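You operate a simulated robot arm through the tools that you are given. There is no shell and no other tool. Be economical: measure what you need, move in short steps, check, and stop when the job is done.

The job below is to be done with a simulated robot arm. You get a single attempt, and the scene is never put back.

## Task
Press the butter in the mould with the plunger and stand the mould on the white plate.
Fine: the plunger goes back in its place. Set down upright: mould plunger.

The check looks at the end state, three seconds after you hand in, the way a careful person would. Anything else that was tipped, shoved, dropped, spilled or broken makes it a failure.

## Robot
A 6-joint arm with a two-finger parallel gripper, fixed in place. Base frame: the origin is at the foot of the arm, x ahead of it, y to its left, z up; the work surface is at about z = 0.887. Readings come in m, rad, newtons and seconds.
With the tool pointing down near the work surface it reaches from about 0.24 to 0.64 m from the base axis. Its first joint turns from -1.152 to 1.152 rad. Payload 2.7 kg.
The tool frame sits at the grasp point between the pads (the TCP): z along the fingers, y along the line on which they close. The tips reach 0.023 m beyond it. The gripper opens to 0.094 m. The fingers are 0.038 m wide and 0.01 m thick; the gripper's body (0.054 by 0.096 m) begins 0.039 m behind the TCP.
Orientation is that of the tool frame in the base frame, as a unit quaternion [w, x, y, z]. With the fingers straight down and closing along the base's y, the tool's x points along the base's -x, its y along +y and its z along -z.

## Interface
- The arm moves only by the tool jog_arm. Its argument "moves" is text: rows parted by semicolons, each of 7 numbers parted by spaces: the shift along the base's x, y, z in units of 50 mm (1.0 is 50 mm), then the turn, a rotation vector about the base's x, y, z in units of 5 degrees (1.0 is 5 degrees), then the finger opening in m, from 0 to 0.094. In form: x y z wx wy wz fingers; .... A call has 1 to 20 rows; each row shifts and turns the commanded pose from where the row before left it. A call with a number of a shift or a turn outside -1 to 1 is refused whole. Each row takes 0.2 s and may step no farther than 0.05 m and 0.15 rad from the row before; otherwise, or with a gripper value out of range, the whole call is refused. Where a pose cannot be reached the arm comes as near as it can. A force on the tool above 40 N (or 10 N above the force at the start of the call, whichever is more), or a blocked arm, ends the call early, and 0.2 s more pass. The fingers move at their own pace (about 0.045 m/s each) and stop on an object; they squeeze with about 38 N. The grip force told is the motor's: it shows also when the fingers shut on nothing. Time passes only in rows, and 0.2 s behind the last, so rows that do not move let the fingers close. It gives the time, the measured TCP pose, the force on the tool (base axes), the opening and the grip force at its end, in the units of the frame above (readings bear some noise), with the torque about the TCP (base axes, N m) and any sound that the robot's microphone picked up.
- Cameras (640 x 400 px; columns grow to the right, rows downward): "scene" is fixed at [0.0833, -0.4567, 1.402]; the picture's right is [0.67, -0.75, 0.00], its down [-0.51, -0.46, -0.73] and it looks along [0.54, 0.49, -0.68] (base axes); focal length 252 px, centre (320, 200). "wrist" rides on the gripper at [0.086, 0.016, -0.074] in the tool frame; the picture's right is [-0.18, 0.98, 0.00], its down [-0.58, -0.11, -0.81] and it looks along [-0.79, -0.15, 0.59] (tool axes); focal length 243 px, centre (320, 200). There is no depth. A picture from a camera that has moved, and an enlarged one, comes with that camera's place and axes in the base frame and with its lens. The place of the scene camera against the robot may be out by one fixed shift of up to 0.025 m in any direction.
- snapshot(camera): a new picture of that camera. It takes no simulated time.
- inspect(camera, box): a new picture of the part [left, top, right, bottom] of that camera's present view, enlarged. It takes no simulated time.
- sign_off(): hands the job in; it is judged then, once.

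Work in short steps. Places have to be worked out from the pictures, the camera data and where the tool is seen: move nearer, look again, correct. Check each grasp and each placing, and mend what went wrong. You have 120 turns and 76 pictures in all, those below and enlarged ones among them. Open the gripper and draw the arm clear of the work before you hand the job in, unless the task says otherwise; then end with one line.

The tools are called after "Call:" by a JSON object that holds its "fn" and its "kwargs". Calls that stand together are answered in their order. jog_arm: Moves the arm, as the interface text tells. Its arguments: {"type":"object","properties":{"moves":{"type":"string"}},"required":["moves"]} The other tools are called the same way: snapshot (camera) takes a picture; inspect (camera, box) takes an enlarged picture of a part of a camera's view; sign_off () hands the job in.

At the start:

```text
time_s: 0.0
position: [0.3896, -0.1885, 1.1975]
orientation: [0.0, 0.0, 1.0, 0.0]
contact_force: [0.1, 0.6, 0.8]
wrist_torque: [-0.01, 0.01, -0.01]
width: 0.0942
gripper_force: 0.0
```

scene: 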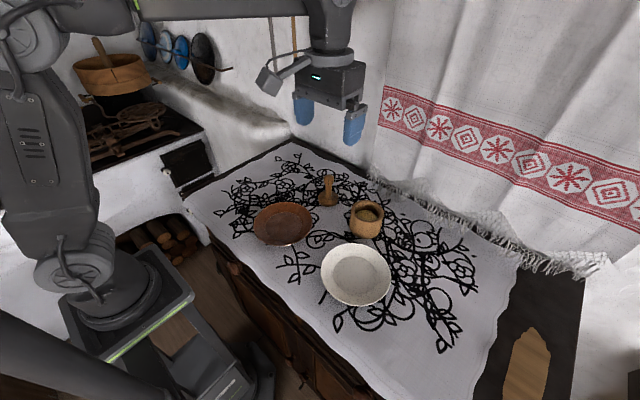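
wrist: 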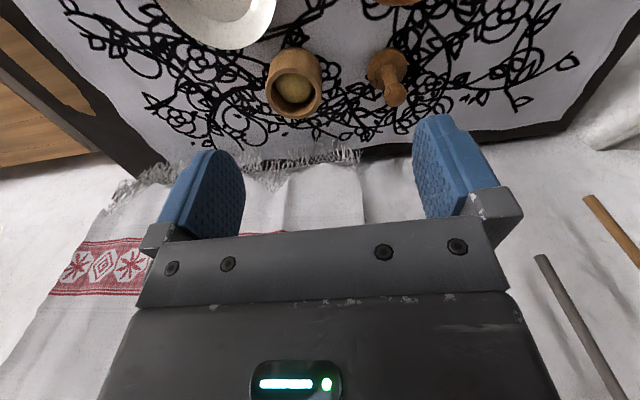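

The scene shows the mould (wooden cup with butter), the plunger beside it, a brown plate and the white plate. I enlarge both views to measure places.

Call:
{"fn": "inspect", "kwargs": {"camera": "scene", "box": [240, 160, 420, 310]}}

Call:
{"fn": "inspect", "kwargs": {"camera": "wrist", "box": [140, 0, 460, 200]}}

```text
2.67 times, centred on (330, 235) of scene
camera zoom: at [0.0833, -0.4567, 1.402], right [0.67, -0.75, 0.0], down [-0.51, -0.46, -0.73], along [0.54, 0.49, -0.68], focal length 672 px, centre (293, 107)
```

zoom: 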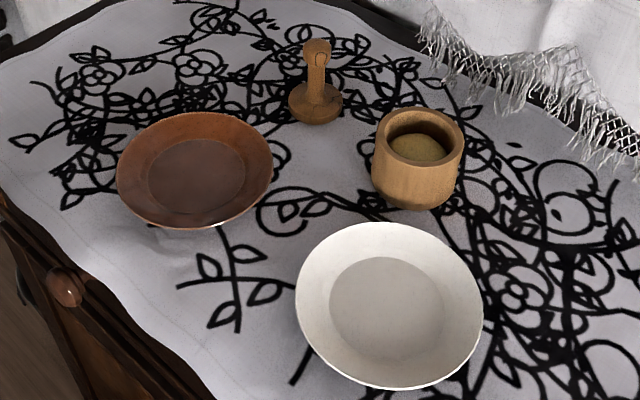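

```text
2.00 times, centred on (300, 100) of wrist
camera zoom: at [0.3024, -0.1723, 1.2728], right [0.18, 0.98, 0.0], down [0.58, -0.11, 0.81], along [0.79, -0.15, -0.59], focal length 485 px, centre (360, 400)
```

zoom: 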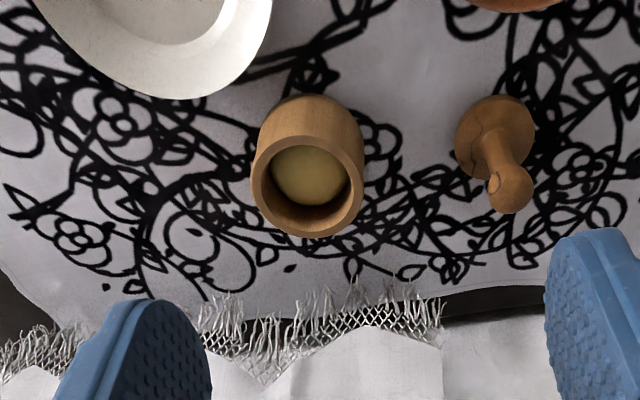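

I place the plunger near (0.496, -0.110), the mould near (0.475, -0.247) with its rim at about z 0.955, and the white plate near (0.36, -0.316). I move above the plunger for a closer look.

Call:
{"fn": "jog_arm", "kwargs": {"moves": "0.53 0.39 -0.59 0 0 0 0.094; 0.53 0.39 -0.59 0 0 0 0.094; 0.53 0.39 -0.59 0 0 0 0.094; 0.53 0.39 -0.59 0 0 0 0.094; 0 0 0 0 0 0 0.094"}}

Call:
{"fn": "snapshot", "kwargs": {"camera": "wrist"}}

Call:
{"fn": "inspect", "kwargs": {"camera": "scene", "box": [280, 120, 420, 260]}}

```text
time_s: 1.2
position: [0.5001, -0.1108, 1.0816]
orientation: [0.001, 0.001, 1.0, 0.0]
contact_force: [-0.8, -0.5, -0.2]
wrist_torque: [0.03, 0.0, 0.01]
width: 0.0942
gripper_force: 0.1
```

```text
71 pictures are left
camera wrist: at [0.4133, -0.0955, 1.1561], right [0.18, 0.98, 0.0], down [0.58, -0.11, 0.81], along [0.79, -0.15, -0.59], focal length 243 px, centre (320, 200)
```

wrist: 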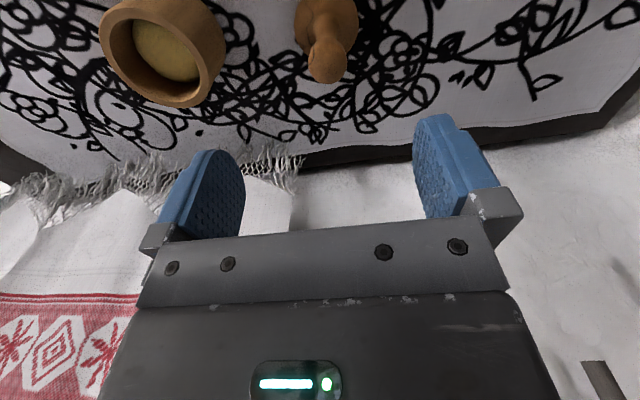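

```text
2.86 times, centred on (350, 190) of scene
camera zoom: at [0.0833, -0.4566, 1.402], right [0.67, -0.75, 0.0], down [-0.51, -0.46, -0.73], along [0.54, 0.49, -0.68], focal length 720 px, centre (234, 229)
```

zoom: 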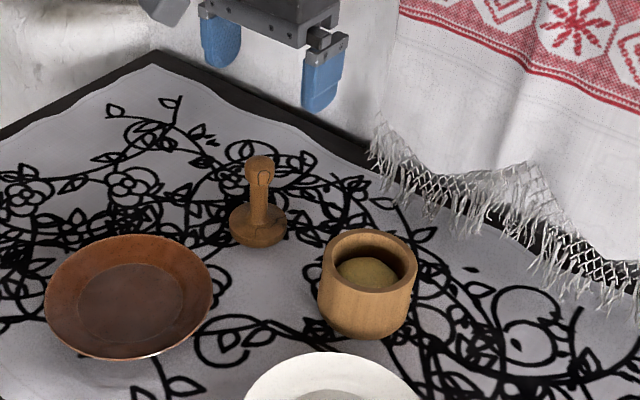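

The plunger's knob is at about (0.496, -0.104, 0.965). I back off in x and come lower, to see the plunger and mould from closer and more from the side.

Call:
{"fn": "jog_arm", "kwargs": {"moves": "-0.7 -0.4 -0.2 0 0 0 0.094; -0.7 -0.4 -0.2 0 0 0 0.094; -0.6 -0.4 -0.2 0 0 0 0.094; 0 0 0 0 0 0 0.094"}}

Call:
{"fn": "snapshot", "kwargs": {"camera": "wrist"}}

Call:
{"fn": "inspect", "kwargs": {"camera": "wrist", "box": [200, 60, 440, 210]}}

```text
time_s: 2.2
position: [0.3923, -0.1725, 1.0529]
orientation: [0.0, 0.0, 1.0, 0.0]
contact_force: [-0.6, 0.1, 0.4]
wrist_torque: [0.0, -0.03, 0.02]
width: 0.0942
gripper_force: 0.0
```

```text
69 pictures are left
camera wrist: at [0.3046, -0.1566, 1.1268], right [0.18, 0.98, 0.0], down [0.58, -0.11, 0.81], along [0.79, -0.15, -0.59], focal length 243 px, centre (320, 200)
```

wrist: 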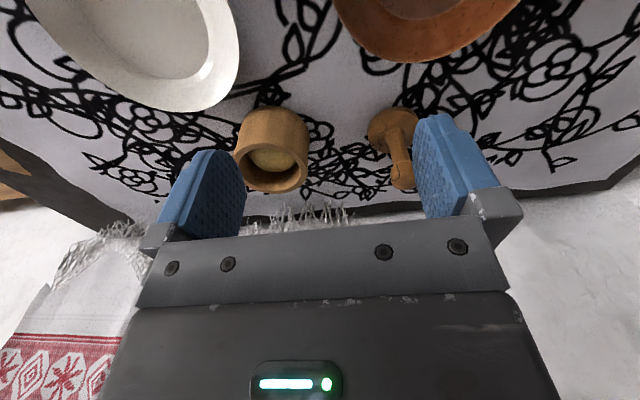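

```text
2.67 times, centred on (320, 135) of wrist
camera zoom: at [0.3046, -0.1566, 1.1268], right [0.18, 0.98, 0.0], down [0.58, -0.11, 0.81], along [0.79, -0.15, -0.59], focal length 647 px, centre (320, 373)
```

zoom: 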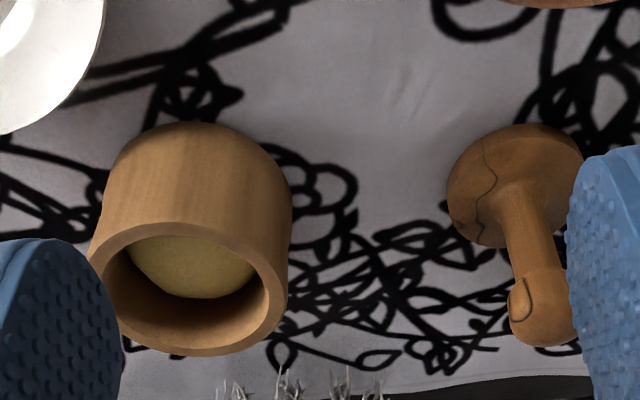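

The rim measures about 0.081 m across at z≈0.945, centred at (0.479,-0.242), with a cavity about 0.066 m wide. The plunger's disc is about 0.059 m wide, centred near (0.492,-0.109). I go above the plunger to check the centring.

Call:
{"fn": "jog_arm", "kwargs": {"moves": "0.665 0.423 0 0 0 0 0.094; 0.665 0.423 0 0 0 0 0.094; 0.665 0.423 0 0 0 0 0.094; 0 0 -0.5 0 0 0 0.094; 0 0 0 0 0 0 0.094"}}

Call:
{"fn": "snapshot", "kwargs": {"camera": "wrist"}}

Call:
{"fn": "inspect", "kwargs": {"camera": "scene", "box": [280, 130, 400, 230]}}

```text
time_s: 3.4
position: [0.4921, -0.1107, 1.0276]
orientation: [0.0, 0.001, 1.0, 0.0]
contact_force: [-0.1, 0.1, -0.4]
wrist_torque: [0.02, 0.03, -0.03]
width: 0.094
gripper_force: 0.1
```

```text
67 pictures are left
camera wrist: at [0.4065, -0.094, 1.1023], right [0.18, 0.98, 0.0], down [0.58, -0.11, 0.81], along [0.79, -0.15, -0.59], focal length 243 px, centre (320, 200)
```

wrist: 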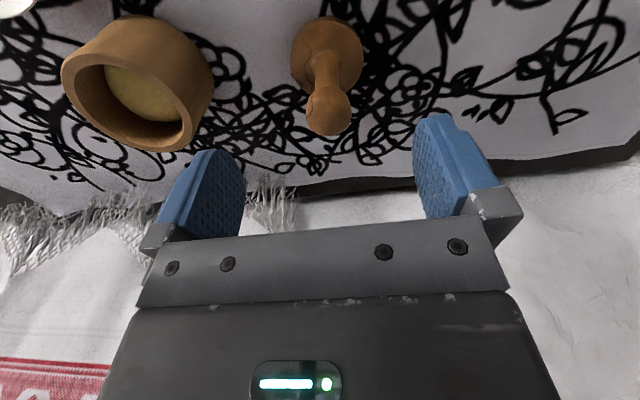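

```text
4.00 times, centred on (340, 180) of scene
camera zoom: at [0.0833, -0.4566, 1.402], right [0.67, -0.75, 0.0], down [-0.51, -0.46, -0.73], along [0.54, 0.49, -0.68], focal length 1008 px, centre (240, 280)
```

zoom: 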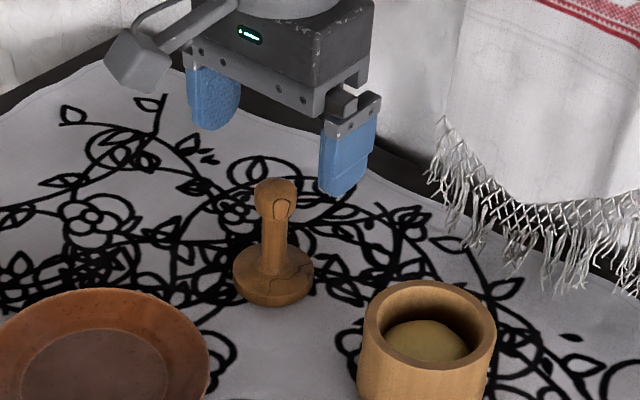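

The plunger is centred near (0.493,-0.105), so I shift 5 mm in y and descend to grasp height at z≈0.955.

Call:
{"fn": "jog_arm", "kwargs": {"moves": "0.02 0.1 0 0 0 0 0.094; 0 0 -0.5 0 0 0 0.094; 0 0 -0.5 0 0 0 0.094; 0 0 -0.45 0 0 0 0.094; 0 0 0 0 0 0 0.094"}}

Call:
{"fn": "snapshot", "kwargs": {"camera": "wrist"}}

Call:
{"fn": "inspect", "kwargs": {"camera": "scene", "box": [280, 130, 400, 230]}}

```text
time_s: 4.6
position: [0.4952, -0.1037, 0.9528]
orientation: [0.0, 0.0, 1.0, 0.0]
contact_force: [-0.1, -0.9, 0.7]
wrist_torque: [0.0, -0.02, -0.03]
width: 0.0937
gripper_force: 0.0
```

```text
65 pictures are left
camera wrist: at [0.4088, -0.0878, 1.0286], right [0.18, 0.98, 0.0], down [0.58, -0.11, 0.81], along [0.79, -0.15, -0.59], focal length 243 px, centre (320, 200)
```

wrist: 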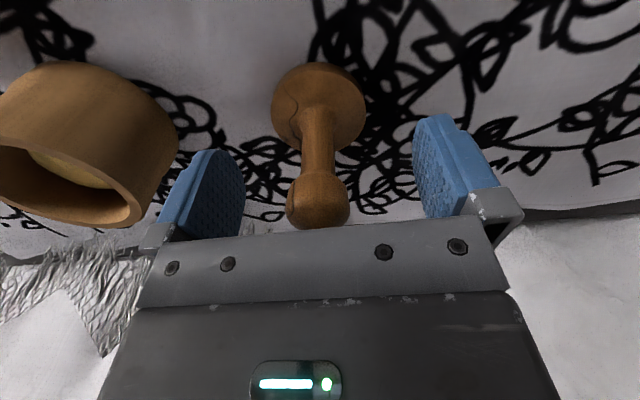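

```text
4.00 times, centred on (340, 180) of scene
camera zoom: at [0.0833, -0.4567, 1.402], right [0.67, -0.75, 0.0], down [-0.51, -0.46, -0.73], along [0.54, 0.49, -0.68], focal length 1008 px, centre (240, 280)
```

zoom: 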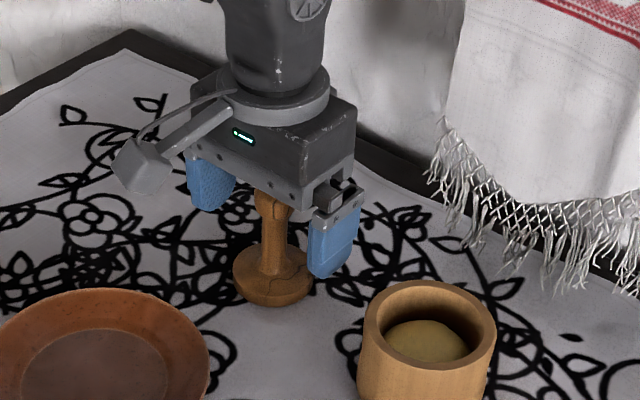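

The stem sits centrally between the fingers and the knob top clears the palm. I close.

Call:
{"fn": "jog_arm", "kwargs": {"moves": "0 0 0 0 0 0 0.04; 0 0 0 0 0 0 0.03; 0 0 0 0 0 0 0.02; 0 0 0 0 0 0 0; 0 0 0 0 0 0 0; 0 0 0 0 0 0 0; 0 0 0 0 0 0 0"}}

Call:
{"fn": "snapshot", "kwargs": {"camera": "wrist"}}

```text
time_s: 6.2
position: [0.4938, -0.103, 0.9541]
orientation: [0.0, 0.0, 1.0, 0.0]
contact_force: [-0.2, -0.5, 0.0]
wrist_torque: [0.03, 0.01, 0.0]
width: 0.029
gripper_force: 38.5
```

```text
63 pictures are left
camera wrist: at [0.4088, -0.0878, 1.0287], right [0.18, 0.98, 0.0], down [0.58, -0.11, 0.81], along [0.79, -0.15, -0.59], focal length 243 px, centre (320, 200)
```

wrist: 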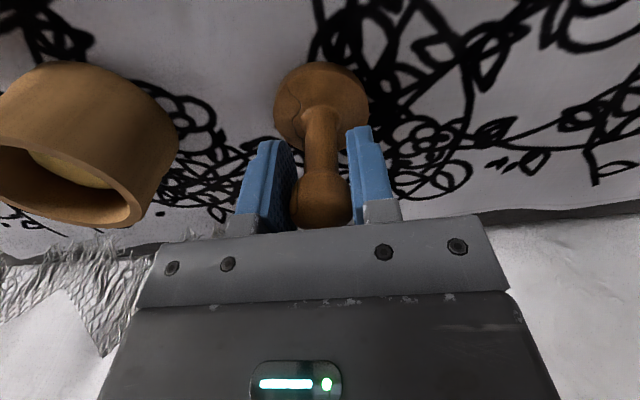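

Grasp holds at 29 mm on the knob. I lift 0.10 m and check that the plunger hangs straight.

Call:
{"fn": "jog_arm", "kwargs": {"moves": "0 0 0.3 0 0 0 0; 0 0 0.6 0 0 0 0; 0 0 0.6 0 0 0 0; 0 0 0.5 0 0 0 0; 0 0 0 0 0 0 0"}}

Call:
{"fn": "snapshot", "kwargs": {"camera": "wrist"}}

Call:
{"fn": "inspect", "kwargs": {"camera": "scene", "box": [280, 90, 420, 230]}}

```text
time_s: 7.4
position: [0.4946, -0.1038, 1.051]
orientation: [-0.001, -0.001, 1.0, 0.0]
contact_force: [0.4, -0.2, -0.4]
wrist_torque: [0.0, 0.02, 0.03]
width: 0.0284
gripper_force: 37.8
```

```text
62 pictures are left
camera wrist: at [0.4084, -0.0877, 1.1271], right [0.18, 0.98, 0.0], down [0.58, -0.11, 0.81], along [0.79, -0.15, -0.59], focal length 243 px, centre (320, 200)
```

wrist: 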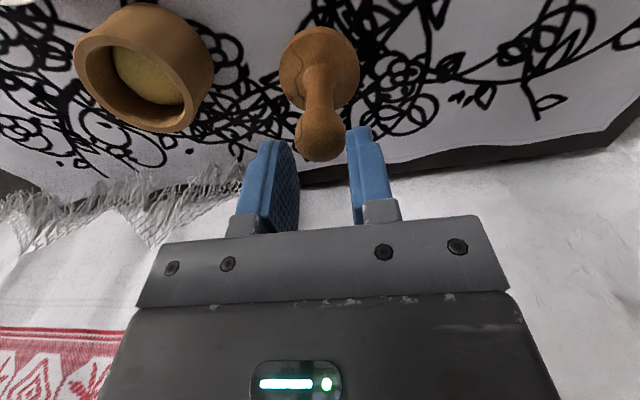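

```text
2.86 times, centred on (350, 160) of scene
camera zoom: at [0.0833, -0.4567, 1.402], right [0.67, -0.75, 0.0], down [-0.51, -0.46, -0.73], along [0.54, 0.49, -0.68], focal length 720 px, centre (234, 314)
```

zoom: 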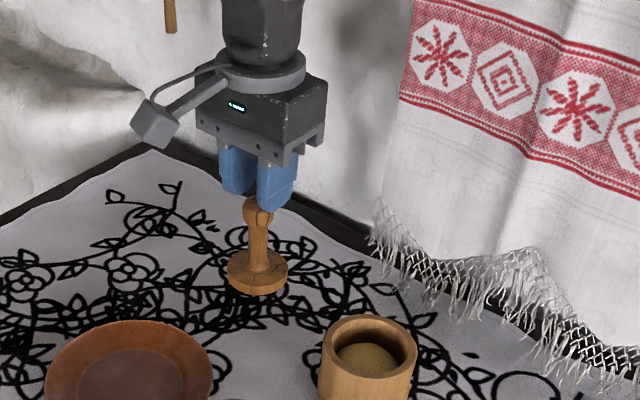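

The plunger hangs lower in the fingers than it was gripped; it seems to have slipped by some 4–5 cm. I wait one still row and look again to see whether it is still sliding.

Call:
{"fn": "jog_arm", "kwargs": {"moves": "0 0 0 0 0 0 0"}}

Call:
{"fn": "inspect", "kwargs": {"camera": "wrist", "box": [220, 20, 420, 220]}}

Call:
{"fn": "inspect", "kwargs": {"camera": "scene", "box": [300, 110, 380, 200]}}

```text
time_s: 7.8
position: [0.4956, -0.1043, 1.0526]
orientation: [-0.001, 0.001, 1.0, 0.001]
contact_force: [1.3, 0.6, -0.8]
wrist_torque: [-0.02, 0.0, -0.01]
width: 0.0288
gripper_force: 38.5
```

```text
2.00 times, centred on (320, 120) of wrist
camera zoom: at [0.4085, -0.0877, 1.1268], right [0.18, 0.98, 0.0], down [0.58, -0.11, 0.81], along [0.79, -0.15, -0.59], focal length 485 px, centre (320, 360)
```

zoom: 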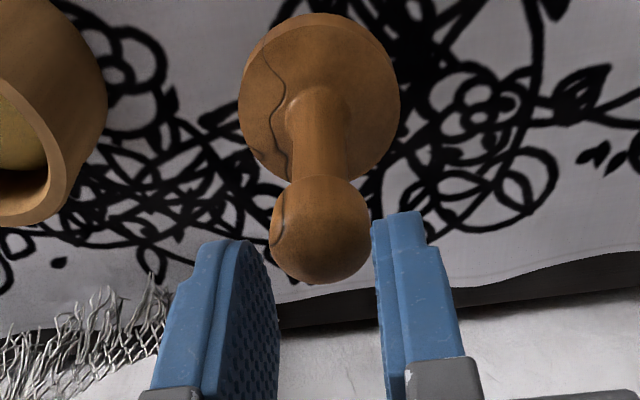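

```text
4.44 times, centred on (340, 155) of scene
camera zoom: at [0.0833, -0.4567, 1.402], right [0.67, -0.75, 0.0], down [-0.51, -0.46, -0.73], along [0.54, 0.49, -0.68], focal length 1120 px, centre (231, 400)
```

zoom: 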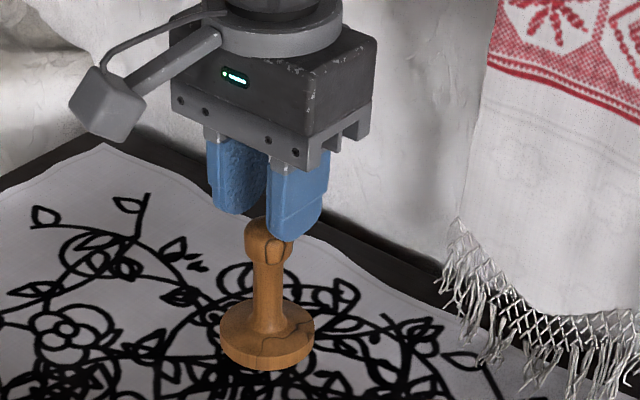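

The plunger is steady but held only at the fingertips, so I lower it gently back onto the cloth to regrip with the knob at the pad centre.

Call:
{"fn": "jog_arm", "kwargs": {"moves": "0 0 -0.2 0 0 0 0; 0 0 -0.2 0 0 0 0; 0 0 -0.2 0 0 0 0; 0 0 -0.1 0 0 0 0; 0 0 0 0 0 0 0"}}

Call:
{"fn": "inspect", "kwargs": {"camera": "scene", "box": [300, 110, 380, 220]}}

Call:
{"fn": "snapshot", "kwargs": {"camera": "wrist"}}

```text
time_s: 9.0
position: [0.4965, -0.1021, 1.0194]
orientation: [0.0, 0.0, 1.0, 0.0]
contact_force: [-0.2, 0.1, -1.2]
wrist_torque: [-0.02, -0.02, 0.0]
width: 0.0283
gripper_force: 37.6
```

```text
3.64 times, centred on (340, 165) of scene
camera zoom: at [0.0833, -0.4567, 1.402], right [0.67, -0.75, 0.0], down [-0.51, -0.46, -0.73], along [0.54, 0.49, -0.68], focal length 916 px, centre (247, 327)
```

zoom: 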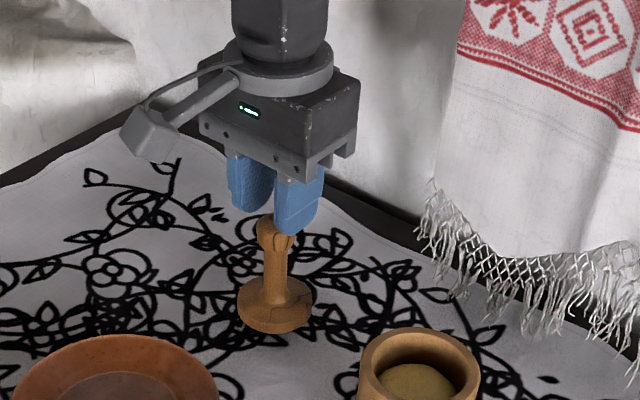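

```text
57 pictures are left
camera wrist: at [0.4096, -0.0858, 1.0935], right [0.18, 0.98, 0.0], down [0.58, -0.11, 0.81], along [0.79, -0.15, -0.59], focal length 243 px, centre (320, 200)
```

wrist: 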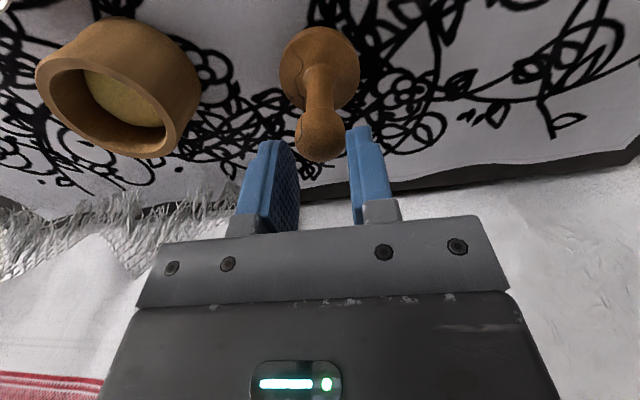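

Still rigid in the grip with about 1 cm to go; I lower in 4 mm rows until contact shows.

Call:
{"fn": "jog_arm", "kwargs": {"moves": "0 0 -0.08 0 0 0 0; 0 0 -0.08 0 0 0 0; 0 0 0 0 0 0 0"}}

Call:
{"fn": "snapshot", "kwargs": {"camera": "wrist"}}

```text
time_s: 9.8
position: [0.4956, -0.1029, 1.0105]
orientation: [0.0, -0.001, 1.0, 0.0]
contact_force: [-0.5, 0.5, -1.2]
wrist_torque: [0.02, 0.0, -0.02]
width: 0.0285
gripper_force: 37.6
```

```text
56 pictures are left
camera wrist: at [0.4101, -0.0866, 1.0849], right [0.18, 0.98, 0.0], down [0.58, -0.11, 0.81], along [0.79, -0.15, -0.59], focal length 243 px, centre (320, 200)
```

wrist: 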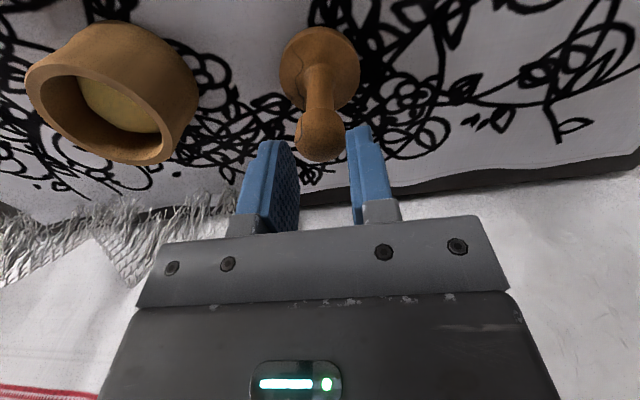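

No contact yet (force flat); I keep lowering.

Call:
{"fn": "jog_arm", "kwargs": {"moves": "0 0 -0.06 0 0 0 0; 0 0 -0.06 0 0 0 0; 0 0 0 0 0 0 0"}}

Call:
{"fn": "snapshot", "kwargs": {"camera": "wrist"}}

```text
time_s: 10.6
position: [0.4968, -0.1005, 1.0036]
orientation: [0.0, 0.0, 1.0, 0.0]
contact_force: [0.7, -0.1, -1.5]
wrist_torque: [0.02, -0.02, 0.03]
width: 0.0287
gripper_force: 37.9
```

```text
55 pictures are left
camera wrist: at [0.41, -0.0855, 1.0786], right [0.18, 0.98, 0.0], down [0.58, -0.11, 0.81], along [0.79, -0.15, -0.59], focal length 243 px, centre (320, 200)
```

wrist: 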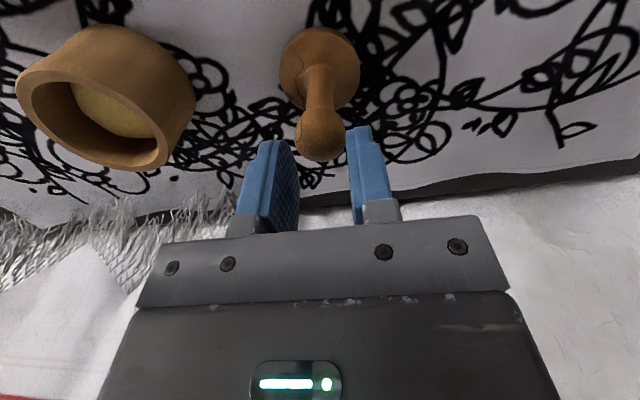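

By the geometry about 5–8 mm remain; I continue in small rows.

Call:
{"fn": "jog_arm", "kwargs": {"moves": "0 0 -0.06 0 0 0 0; 0 0 -0.04 0 0 0 0; 0 0 0 0 0 0 0"}}

```text
time_s: 11.4
position: [0.496, -0.1024, 1.0001]
orientation: [0.003, 0.0, 1.0, -0.001]
contact_force: [-2.6, 1.9, 18.4]
wrist_torque: [0.15, 0.49, 0.02]
width: 0.0284
gripper_force: 37.8
```

Contact: 18 N up at TCP z≈1.000. I ease 1.5 mm, then open.

Call:
{"fn": "jog_arm", "kwargs": {"moves": "0 0 0.04 0 0 0 0; 0 0 0 0 0 0 0; 0 0 0 0 0 0 0.03; 0 0 0 0 0 0 0.04; 0 0 0 0 0 0 0.06; 0 0 0 0 0 0 0.06"}}

Call:
{"fn": "snapshot", "kwargs": {"camera": "wrist"}}

Call:
{"fn": "inspect", "kwargs": {"camera": "scene", "box": [280, 130, 400, 230]}}

```text
time_s: 12.8
position: [0.4956, -0.102, 1.001]
orientation: [0.0, 0.0, 1.0, 0.0]
contact_force: [-0.3, -0.5, 0.0]
wrist_torque: [0.03, 0.0, -0.02]
width: 0.06
gripper_force: 0.1
```

```text
54 pictures are left
camera wrist: at [0.4088, -0.0858, 1.0753], right [0.18, 0.98, 0.0], down [0.58, -0.11, 0.81], along [0.79, -0.15, -0.59], focal length 243 px, centre (320, 200)
```

wrist: 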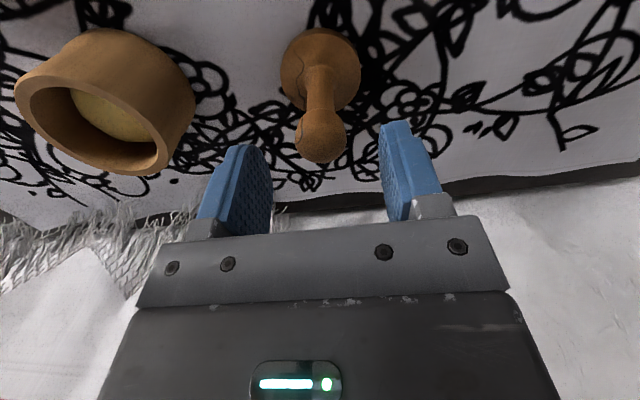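

```text
4.00 times, centred on (340, 180) of scene
camera zoom: at [0.0833, -0.4567, 1.402], right [0.67, -0.75, 0.0], down [-0.51, -0.46, -0.73], along [0.54, 0.49, -0.68], focal length 1008 px, centre (240, 280)
```

zoom: 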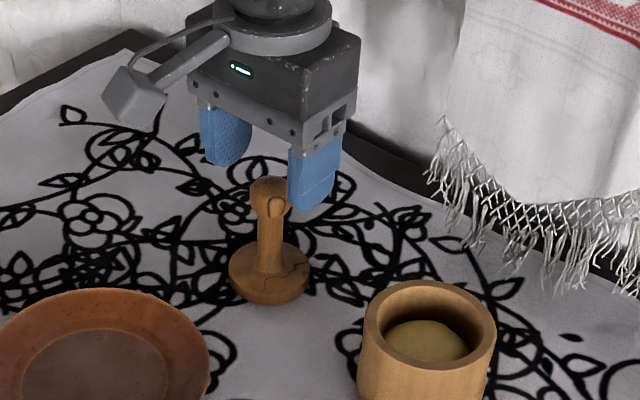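

The plunger stands upright within 2–3 mm of where it was. Its knob sits at about z 0.972, so I lower the TCP to 0.97 to centre the pads on it and close.

Call:
{"fn": "jog_arm", "kwargs": {"moves": "-0.08 0 -0.3 0 0 0 0.06; 0 0 -0.32 0 0 0 0.06; 0 0 0 0 0 0 0.06; 0 0 0 0 0 0 0.03; 0 0 0 0 0 0 0; 0 0 0 0 0 0 0; 0 0 0 0 0 0 0; 0 0 0 0 0 0 0"}}

Call:
{"fn": "snapshot", "kwargs": {"camera": "wrist"}}

```text
time_s: 14.6
position: [0.4904, -0.1019, 0.9704]
orientation: [0.001, 0.0, 1.0, 0.0]
contact_force: [0.0, 0.0, 0.6]
wrist_torque: [0.02, -0.02, -0.04]
width: 0.0288
gripper_force: 37.9
```

```text
52 pictures are left
camera wrist: at [0.4043, -0.0863, 1.0455], right [0.18, 0.98, 0.0], down [0.58, -0.11, 0.81], along [0.79, -0.15, -0.59], focal length 243 px, centre (320, 200)
```

wrist: 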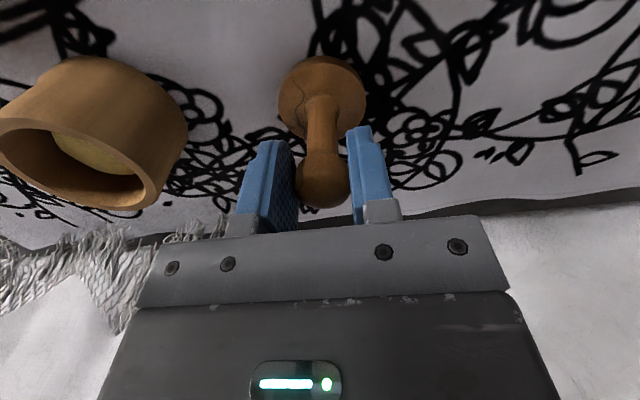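

The knob now sits well within the pads. I lift 1 cm slowly and check for slip.

Call:
{"fn": "jog_arm", "kwargs": {"moves": "0 0 0.05 0 0 0 0; 0 0 0.1 0 0 0 0; 0 0 0.15 0 0 0 0; 0 0 0.2 0 0 0 0; 0 0 0 0 0 0 0"}}

Call:
{"fn": "snapshot", "kwargs": {"camera": "wrist"}}

```text
time_s: 15.8
position: [0.4913, -0.1021, 0.9945]
orientation: [0.0, 0.0, 1.0, 0.0]
contact_force: [-0.2, -0.2, -1.3]
wrist_torque: [0.01, 0.04, 0.01]
width: 0.0288
gripper_force: 37.6
```

```text
51 pictures are left
camera wrist: at [0.4046, -0.0861, 1.0698], right [0.18, 0.98, 0.0], down [0.58, -0.11, 0.81], along [0.79, -0.15, -0.59], focal length 243 px, centre (320, 200)
```

wrist: 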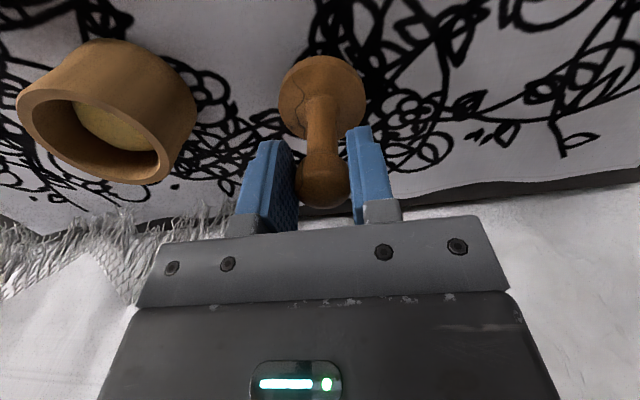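

No slip. I raise another 7 cm gently to clear the mould rim.

Call:
{"fn": "jog_arm", "kwargs": {"moves": "0 0 0.25 0 0 0 0; 0 0 0.3 0 0 0 0; 0 0 0.3 0 0 0 0; 0 0 0.3 0 0 0 0; 0 0 0.25 0 0 0 0; 0 0 0 0 0 0 0"}}

Call:
{"fn": "snapshot", "kwargs": {"camera": "wrist"}}

```text
time_s: 17.2
position: [0.491, -0.1021, 1.0637]
orientation: [0.0, 0.0, 1.0, 0.0]
contact_force: [0.5, 0.4, -0.5]
wrist_torque: [-0.01, 0.02, 0.0]
width: 0.0289
gripper_force: 37.9
```

```text
50 pictures are left
camera wrist: at [0.405, -0.086, 1.139], right [0.18, 0.98, 0.0], down [0.58, -0.11, 0.81], along [0.79, -0.15, -0.59], focal length 243 px, centre (320, 200)
```

wrist: 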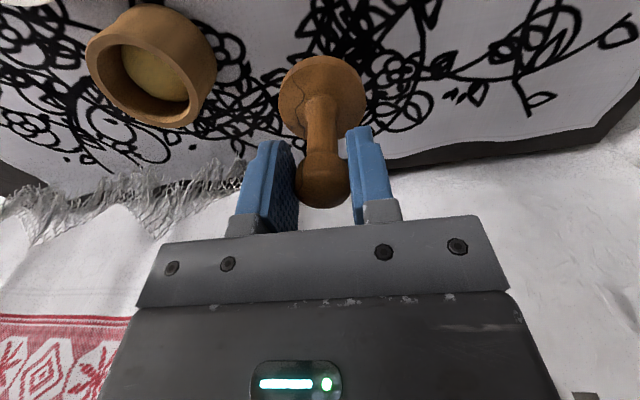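

Firmly held. I carry the plunger over the mould's estimated centre (0.479,-0.242).

Call:
{"fn": "jog_arm", "kwargs": {"moves": "-0.03 -0.3 0 0 0 0 0; -0.035 -0.4 0 0 0 0 0; -0.035 -0.4 0 0 0 0 0; -0.035 -0.4 0 0 0 0 0; -0.035 -0.4 0 0 0 0 0; -0.035 -0.4 0 0 0 0 0; -0.035 -0.5 0 0 0 0 0; 0 0 0 0 0 0 0"}}

Call:
{"fn": "snapshot", "kwargs": {"camera": "wrist"}}

Call:
{"fn": "inspect", "kwargs": {"camera": "scene", "box": [300, 130, 420, 250]}}

```text
time_s: 19.0
position: [0.4805, -0.2418, 1.0655]
orientation: [-0.001, 0.0, 1.0, 0.0]
contact_force: [-0.4, -0.8, -0.9]
wrist_torque: [-0.01, 0.01, -0.01]
width: 0.0286
gripper_force: 37.9
```

```text
49 pictures are left
camera wrist: at [0.3943, -0.2265, 1.1391], right [0.18, 0.98, 0.0], down [0.58, -0.11, 0.81], along [0.79, -0.15, -0.59], focal length 243 px, centre (320, 200)
```

wrist: 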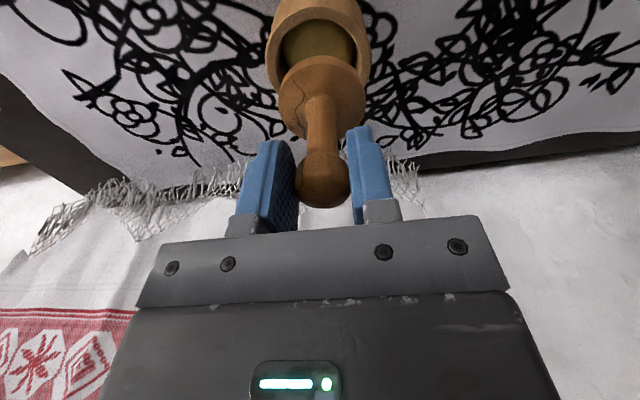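

```text
3.33 times, centred on (360, 190) of scene
camera zoom: at [0.0833, -0.4567, 1.402], right [0.67, -0.75, 0.0], down [-0.51, -0.46, -0.73], along [0.54, 0.49, -0.68], focal length 840 px, centre (187, 233)
```

zoom: 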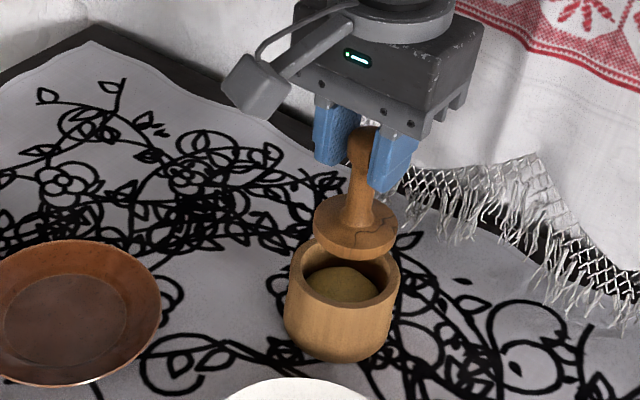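

Aligned to within a few mm: the pictures put the mould some 3 mm toward -x and 2 mm toward -y of the plunger. I correct and lower 2 cm for a finer look.

Call:
{"fn": "jog_arm", "kwargs": {"moves": "-0.06 -0.04 -0.2 0 0 0 0; 0 0 -0.2 0 0 0 0; 0 0 0 0 0 0 0"}}

Call:
{"fn": "inspect", "kwargs": {"camera": "wrist", "box": [220, 0, 420, 125]}}

Call:
{"fn": "inspect", "kwargs": {"camera": "scene", "box": [320, 170, 410, 270]}}

```text
time_s: 19.8
position: [0.4772, -0.2428, 1.0437]
orientation: [0.0, 0.0, 1.0, 0.0]
contact_force: [-0.5, -0.4, -1.0]
wrist_torque: [0.03, 0.02, -0.02]
width: 0.0286
gripper_force: 38.4
```

```text
3.20 times, centred on (320, 62) of wrist
camera zoom: at [0.3905, -0.2266, 1.1187], right [0.18, 0.98, 0.0], down [0.58, -0.11, 0.81], along [0.79, -0.15, -0.59], focal length 776 px, centre (320, 640)
```

zoom: 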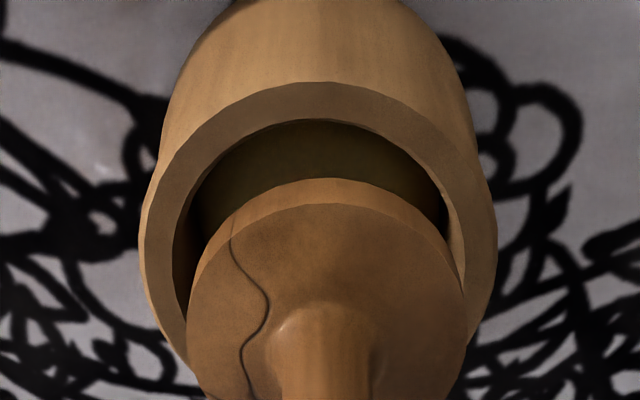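

```text
4.00 times, centred on (365, 220) of scene
camera zoom: at [0.0833, -0.4567, 1.402], right [0.67, -0.75, 0.0], down [-0.51, -0.46, -0.73], along [0.54, 0.49, -0.68], focal length 1008 px, centre (140, 120)
```

zoom: 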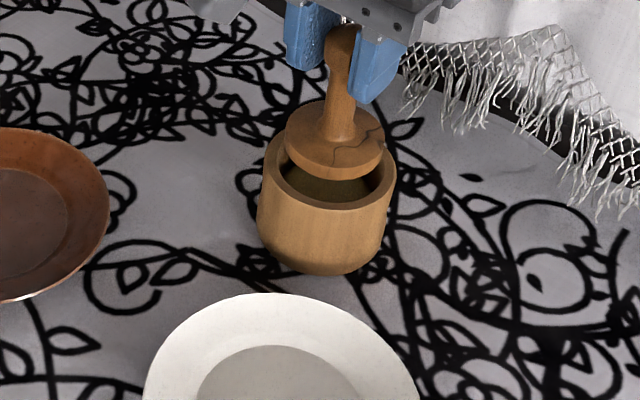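

Lateral error is under 2 mm with about 5 mm clearance. I trim it and lower into the cavity in small rows until the butter pushes back.

Call:
{"fn": "jog_arm", "kwargs": {"moves": "-0.02 -0.03 -0.1 0 0 0 0; 0 0 -0.15 0 0 0 0; 0 0 -0.15 0 0 0 0; 0 0 0 0 0 0 0"}}

Call:
{"fn": "inspect", "kwargs": {"camera": "wrist", "box": [220, 0, 420, 125]}}

Call:
{"fn": "inspect", "kwargs": {"camera": "scene", "box": [320, 170, 410, 270]}}

```text
time_s: 20.8
position: [0.4757, -0.2447, 1.0233]
orientation: [-0.001, 0.0, 1.0, 0.0]
contact_force: [0.6, -0.1, -0.2]
wrist_torque: [-0.02, 0.02, 0.02]
width: 0.0289
gripper_force: 38.6
```

```text
3.20 times, centred on (320, 62) of wrist
camera zoom: at [0.3888, -0.2292, 1.0986], right [0.18, 0.98, 0.0], down [0.58, -0.11, 0.81], along [0.79, -0.15, -0.59], focal length 776 px, centre (320, 640)
```

zoom: 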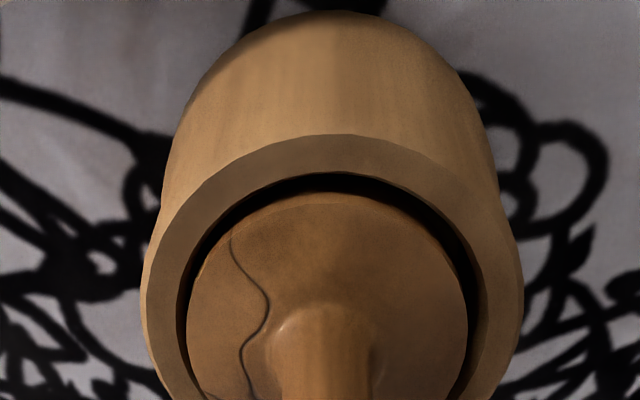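

```text
4.00 times, centred on (365, 220) of scene
camera zoom: at [0.0833, -0.4567, 1.402], right [0.67, -0.75, 0.0], down [-0.51, -0.46, -0.73], along [0.54, 0.49, -0.68], focal length 1008 px, centre (140, 120)
```

zoom: 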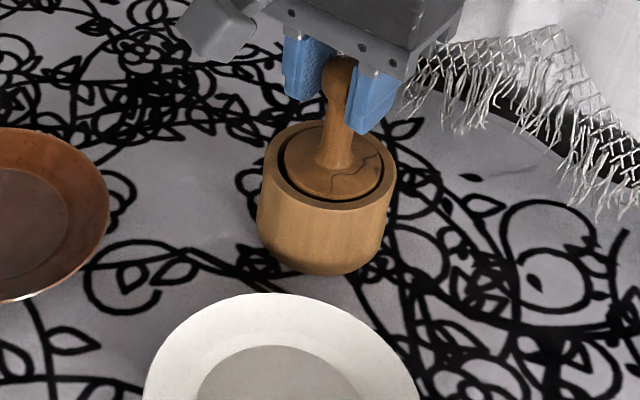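

The disc is entering the cavity, well centred. I trim 1 mm and keep lowering to the butter.

Call:
{"fn": "jog_arm", "kwargs": {"moves": "-0.02 0.02 -0.1 0 0 0 0; 0 0 -0.1 0 0 0 0; 0 0 -0.08 0 0 0 0; 0 0 0 0 0 0 0"}}

Call:
{"fn": "inspect", "kwargs": {"camera": "scene", "box": [320, 170, 410, 270]}}

```text
time_s: 21.8
position: [0.4721, -0.2442, 1.0105]
orientation: [0.0, 0.0, 1.0, 0.001]
contact_force: [0.7, -0.2, -0.4]
wrist_torque: [0.0, -0.01, -0.01]
width: 0.0289
gripper_force: 37.7
```

```text
4.00 times, centred on (365, 220) of scene
camera zoom: at [0.0833, -0.4567, 1.402], right [0.67, -0.75, 0.0], down [-0.51, -0.46, -0.73], along [0.54, 0.49, -0.68], focal length 1008 px, centre (140, 120)
```

zoom: 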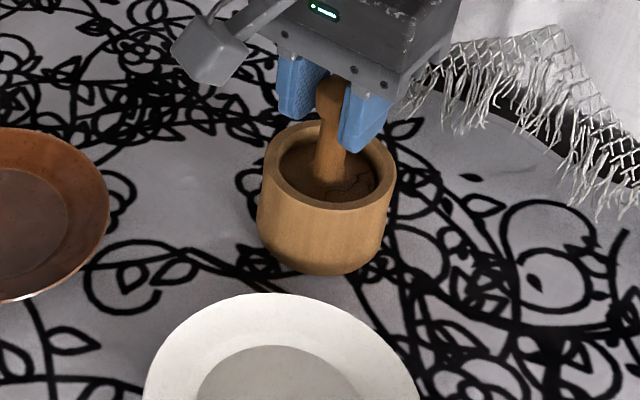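

The disc is inside with no contact force yet. I continue in 3 mm rows.

Call:
{"fn": "jog_arm", "kwargs": {"moves": "0 0 -0.06 0 0 0 0; 0 0 -0.06 0 0 0 0; 0 0 -0.04 0 0 0 0; 0 0 0 0 0 0 0"}}

```text
time_s: 22.8
position: [0.4726, -0.2459, 1.0025]
orientation: [0.0, 0.0, 1.0, 0.0]
contact_force: [0.6, 0.3, -0.6]
wrist_torque: [0.01, 0.04, 0.02]
width: 0.0287
gripper_force: 37.7
```

Call:
{"fn": "jog_arm", "kwargs": {"moves": "0 0 -0.06 0 0 0 0; 0 0 -0.04 0 0 0 0; 0 0 0 0 0 0 0"}}

Call:
{"fn": "inspect", "kwargs": {"camera": "scene", "box": [320, 170, 410, 270]}}

```text
time_s: 23.6
position: [0.4741, -0.2456, 0.998]
orientation: [0.0, 0.0, 1.0, 0.0]
contact_force: [0.2, -0.1, -0.9]
wrist_torque: [0.0, 0.0, 0.02]
width: 0.0288
gripper_force: 38.3
```

```text
4.00 times, centred on (365, 220) of scene
camera zoom: at [0.0833, -0.4567, 1.402], right [0.67, -0.75, 0.0], down [-0.51, -0.46, -0.73], along [0.54, 0.49, -0.68], focal length 1008 px, centre (140, 120)
```

zoom: 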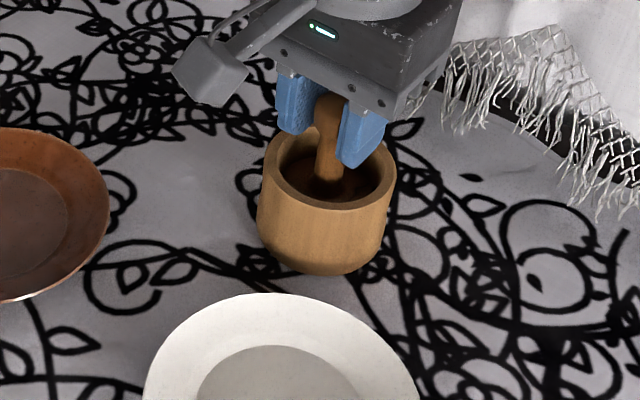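

Still no resistance at z 0.998 (disc bottom ≈0.915). I go on in 2 mm rows.

Call:
{"fn": "jog_arm", "kwargs": {"moves": "0 0 -0.04 0 0 0 0; 0 0 -0.04 0 0 0 0; 0 0 -0.04 0 0 0 0; 0 0 0 0 0 0 0"}}

```text
time_s: 24.6
position: [0.4753, -0.2446, 0.9955]
orientation: [0.003, -0.001, 1.0, -0.003]
contact_force: [-9.1, -0.5, 33.2]
wrist_torque: [0.3, 0.36, 0.08]
width: 0.0287
gripper_force: 38.3
```

Firm contact: 33 N down at z≈0.9955. I look at how it sits.

Call:
{"fn": "inspect", "kwargs": {"camera": "scene", "box": [320, 170, 410, 270]}}

Call:
{"fn": "inspect", "kwargs": {"camera": "wrist", "box": [220, 0, 420, 220]}}

```text
4.00 times, centred on (365, 220) of scene
camera zoom: at [0.0825, -0.4564, 1.4022], right [0.67, -0.75, 0.0], down [-0.51, -0.46, -0.73], along [0.54, 0.48, -0.68], focal length 1008 px, centre (140, 120)
```

zoom: 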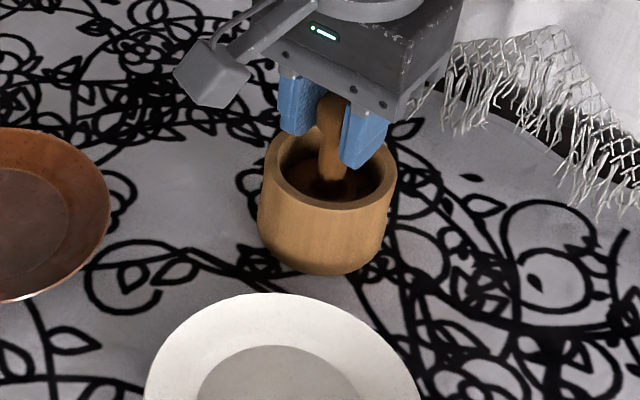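

```text
1.82 times, centred on (320, 110) of wrist
camera zoom: at [0.3882, -0.2286, 1.0701], right [0.18, 0.98, 0.0], down [0.58, -0.11, 0.81], along [0.8, -0.15, -0.58], focal length 441 px, centre (320, 364)
```

zoom: 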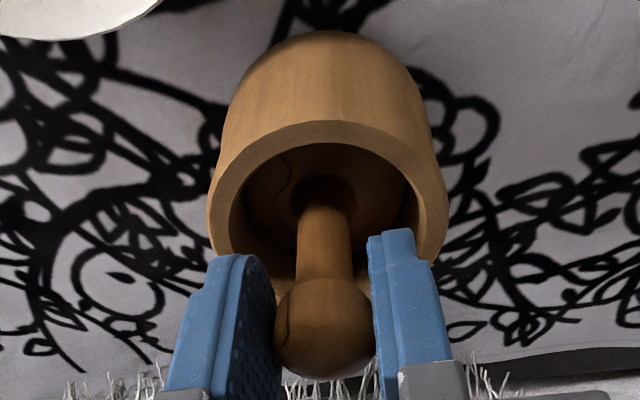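

The disc lies flat on the butter inside the mould. I hold the pressure for a second and read again.

Call:
{"fn": "jog_arm", "kwargs": {"moves": "0 0 0 0 0 0 0; 0 0 0 0 0 0 0; 0 0 0 0 0 0 0; 0 0 0 0 0 0 0; 0 0 0 0 0 0 0"}}

```text
time_s: 25.8
position: [0.4757, -0.2454, 0.9959]
orientation: [0.005, 0.0, 1.0, -0.001]
contact_force: [-0.2, -5.3, 27.4]
wrist_torque: [-0.24, -0.34, -0.03]
width: 0.0289
gripper_force: 37.9
```

About 30 N held for over a second and settled. I withdraw slowly straight up to look at the butter.

Call:
{"fn": "jog_arm", "kwargs": {"moves": "0 0 0.08 0 0 0 0; 0 0 0.15 0 0 0 0; 0 0 0.25 0 0 0 0; 0 0 0.3 0 0 0 0; 0 0 0.3 0 0 0 0; 0 0 0.3 0 0 0 0; 0 0 0.2 0 0 0 0; 0 0 0 0 0 0 0"}}

Call:
{"fn": "inspect", "kwargs": {"camera": "scene", "box": [310, 120, 420, 270]}}

Call:
{"fn": "inspect", "kwargs": {"camera": "wrist", "box": [220, 0, 420, 220]}}

```text
time_s: 27.6
position: [0.4746, -0.2447, 1.0696]
orientation: [0.001, 0.0, 1.0, 0.001]
contact_force: [-0.2, 0.4, -0.2]
wrist_torque: [0.01, 0.01, 0.01]
width: 0.0288
gripper_force: 38.4
```

```text
2.67 times, centred on (365, 195) of scene
camera zoom: at [0.0833, -0.4567, 1.402], right [0.67, -0.75, 0.0], down [-0.51, -0.46, -0.73], along [0.54, 0.49, -0.68], focal length 672 px, centre (200, 213)
```

zoom: 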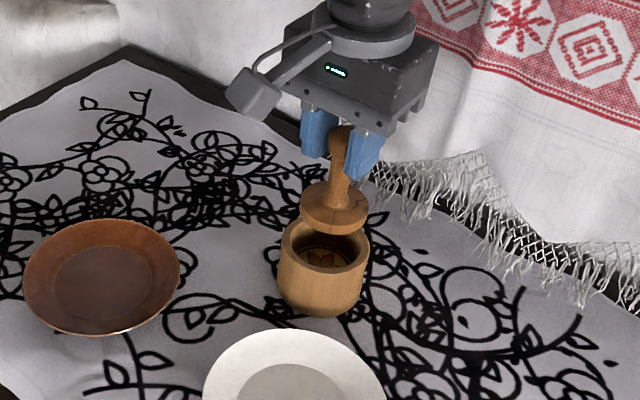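

```text
1.82 times, centred on (320, 110) of wrist
camera zoom: at [0.3883, -0.2289, 1.1448], right [0.18, 0.98, 0.0], down [0.58, -0.11, 0.81], along [0.79, -0.15, -0.59], focal length 441 px, centre (320, 364)
```

zoom: 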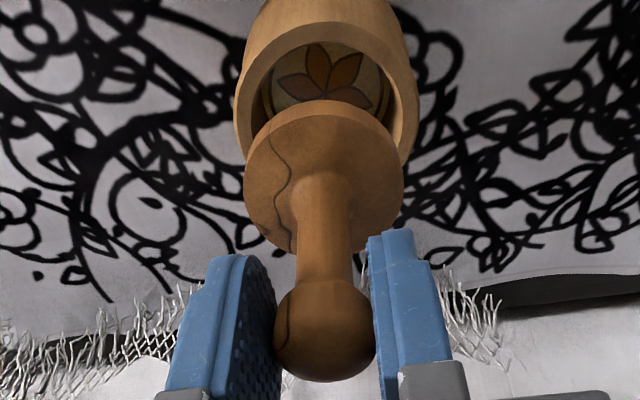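

The butter now bears the flower print, so the press is done. I carry the plunger back over its original place (0.493,-0.104).

Call:
{"fn": "jog_arm", "kwargs": {"moves": "0.053 0.3 0 0 0 0 0; 0.053 0.4 0 0 0 0 0; 0.053 0.4 0 0 0 0 0; 0.053 0.4 0 0 0 0 0; 0.053 0.4 0 0 0 0 0; 0.053 0.4 0 0 0 0 0; 0.05 0.51 0 0 0 0 0; 0 0 0 0 0 0 0"}}

```text
time_s: 29.4
position: [0.4946, -0.1036, 1.072]
orientation: [0.0, 0.0, 1.0, 0.0]
contact_force: [0.2, -0.2, -0.3]
wrist_torque: [0.0, 0.01, -0.03]
width: 0.0285
gripper_force: 38.0
```

Over the place; I lower 9 cm in moderate rows, stopping about 1 cm above the cloth.

Call:
{"fn": "jog_arm", "kwargs": {"moves": "0 0 -0.3 0 0 0 0; 0 0 -0.4 0 0 0 0; 0 0 -0.4 0 0 0 0; 0 0 -0.4 0 0 0 0; 0 0 -0.3 0 0 0 0; 0 0 0 0 0 0 0"}}

Call:
{"fn": "snapshot", "kwargs": {"camera": "wrist"}}

Call:
{"fn": "inspect", "kwargs": {"camera": "scene", "box": [280, 130, 400, 230]}}

```text
time_s: 30.8
position: [0.4924, -0.1032, 0.9804]
orientation: [0.0, -0.001, 1.0, 0.0]
contact_force: [-0.3, -0.3, -0.2]
wrist_torque: [0.01, -0.02, 0.01]
width: 0.0288
gripper_force: 37.9
```

```text
37 pictures are left
camera wrist: at [0.4065, -0.0879, 1.0553], right [0.18, 0.98, 0.0], down [0.58, -0.11, 0.81], along [0.79, -0.15, -0.59], focal length 243 px, centre (320, 200)
```

wrist: 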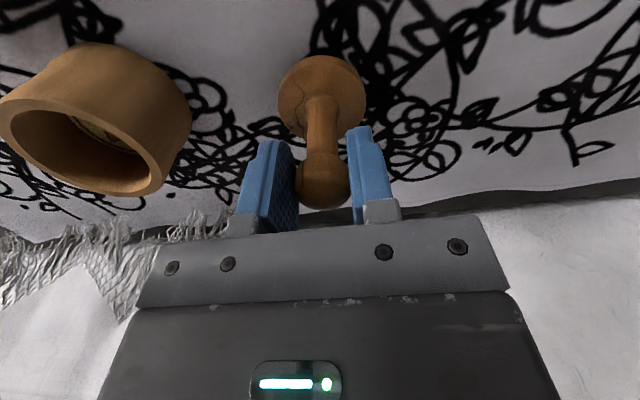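

```text
4.00 times, centred on (340, 180) of scene
camera zoom: at [0.0833, -0.4567, 1.402], right [0.67, -0.75, 0.0], down [-0.51, -0.46, -0.73], along [0.54, 0.49, -0.68], focal length 1008 px, centre (240, 280)
```

zoom: 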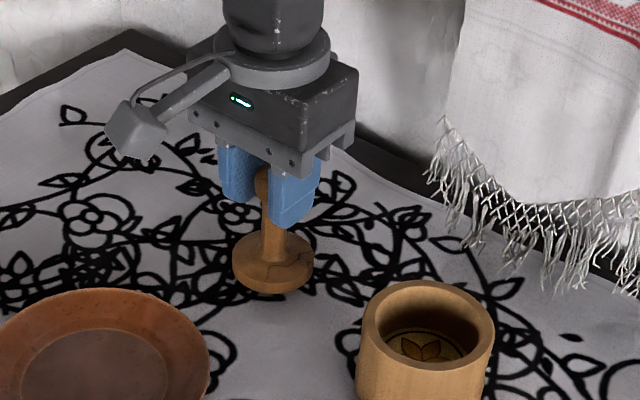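

The disc spans the same columns as at the start, so the place is right. I lower the last centimetre until contact.

Call:
{"fn": "jog_arm", "kwargs": {"moves": "0 0 -0.08 0 0 0 0; 0 0 -0.06 0 0 0 0; 0 0 -0.04 0 0 0 0; 0 0 0 0 0 0 0"}}

```text
time_s: 31.8
position: [0.4921, -0.1035, 0.9732]
orientation: [0.0, 0.0, 1.0, -0.001]
contact_force: [0.2, -0.1, -1.5]
wrist_torque: [0.02, 0.04, -0.03]
width: 0.0288
gripper_force: 38.0
```

Call:
{"fn": "jog_arm", "kwargs": {"moves": "0 0 -0.03 0 0 0 0; 0 0 -0.03 0 0 0 0; 0 0 0 0 0 0 0"}}

```text
time_s: 32.6
position: [0.4932, -0.1046, 0.9693]
orientation: [0.001, 0.0, 1.0, 0.0]
contact_force: [-3.6, 2.9, 8.1]
wrist_torque: [0.3, -0.06, 0.12]
width: 0.0288
gripper_force: 37.9
```

Touching with 8 N at z≈0.970. I open slowly and then rise clear, watching that the knob is free.

Call:
{"fn": "jog_arm", "kwargs": {"moves": "0 0 0.01 0 0 0 0; 0 0 0 0 0 0 0.032; 0 0 0 0 0 0 0.045; 0 0 0 0 0 0 0.06; 0 0 0 0 0 0 0.07; 0 0 0 0 0 0 0.07"}}

Call:
{"fn": "snapshot", "kwargs": {"camera": "wrist"}}

```text
time_s: 34.0
position: [0.4917, -0.1043, 0.9696]
orientation: [0.001, 0.001, 1.0, 0.0]
contact_force: [-0.1, -0.1, 0.5]
wrist_torque: [0.02, 0.01, -0.01]
width: 0.0699
gripper_force: 0.0
```

```text
35 pictures are left
camera wrist: at [0.4053, -0.0885, 1.0439], right [0.18, 0.98, 0.0], down [0.58, -0.11, 0.81], along [0.79, -0.15, -0.59], focal length 243 px, centre (320, 200)
```

wrist: 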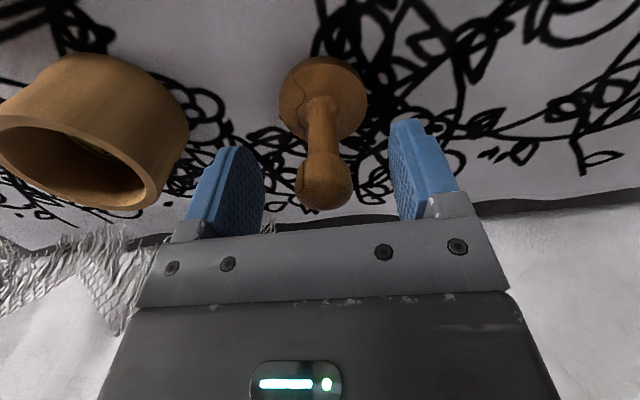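

Plunger is free and standing. I rise, open fully, and go over the mould, staying high.

Call:
{"fn": "jog_arm", "kwargs": {"moves": "0 0 0.5 0 0 0 0.07; 0 0 0.7 0 0 0 0.07; 0 0 0.6 0 0 0 0.08; -0.06 -0.45 0 0 0 0 0.094; -0.06 -0.47 0 0 0 0 0.094; -0.06 -0.47 0 0 0 0 0.094; -0.06 -0.47 0 0 0 0 0.094; -0.06 -0.47 0 0 0 0 0.094; -0.05 -0.47 -0.4 0 0 0 0.094; 0 0 -0.4 0 0 0 0.094; 0 0 0 0 0 0 0.094"}}

Call:
{"fn": "snapshot", "kwargs": {"camera": "wrist"}}

Call:
{"fn": "inspect", "kwargs": {"camera": "scene", "box": [280, 150, 420, 310]}}

```text
time_s: 36.4
position: [0.4756, -0.2459, 1.019]
orientation: [-0.001, 0.0, 1.0, -0.001]
contact_force: [-0.7, 0.3, 0.5]
wrist_torque: [0.0, -0.02, 0.0]
width: 0.0938
gripper_force: 0.1
```

```text
34 pictures are left
camera wrist: at [0.3894, -0.23, 1.0937], right [0.18, 0.98, 0.0], down [0.58, -0.11, 0.81], along [0.79, -0.15, -0.59], focal length 243 px, centre (320, 200)
```

wrist: 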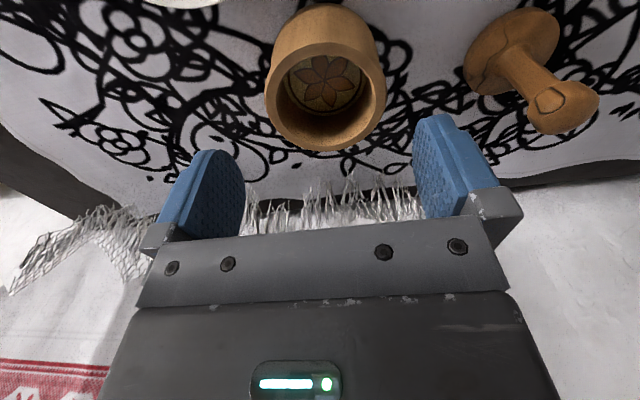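

```text
2.50 times, centred on (350, 230) of scene
camera zoom: at [0.0833, -0.4567, 1.402], right [0.67, -0.75, 0.0], down [-0.51, -0.46, -0.73], along [0.54, 0.49, -0.68], focal length 630 px, centre (245, 125)
```

zoom: 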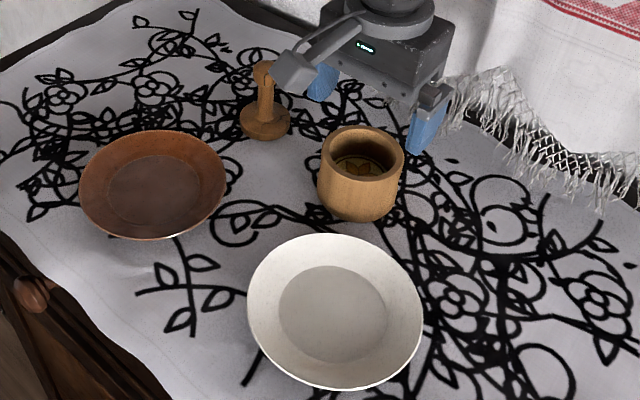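

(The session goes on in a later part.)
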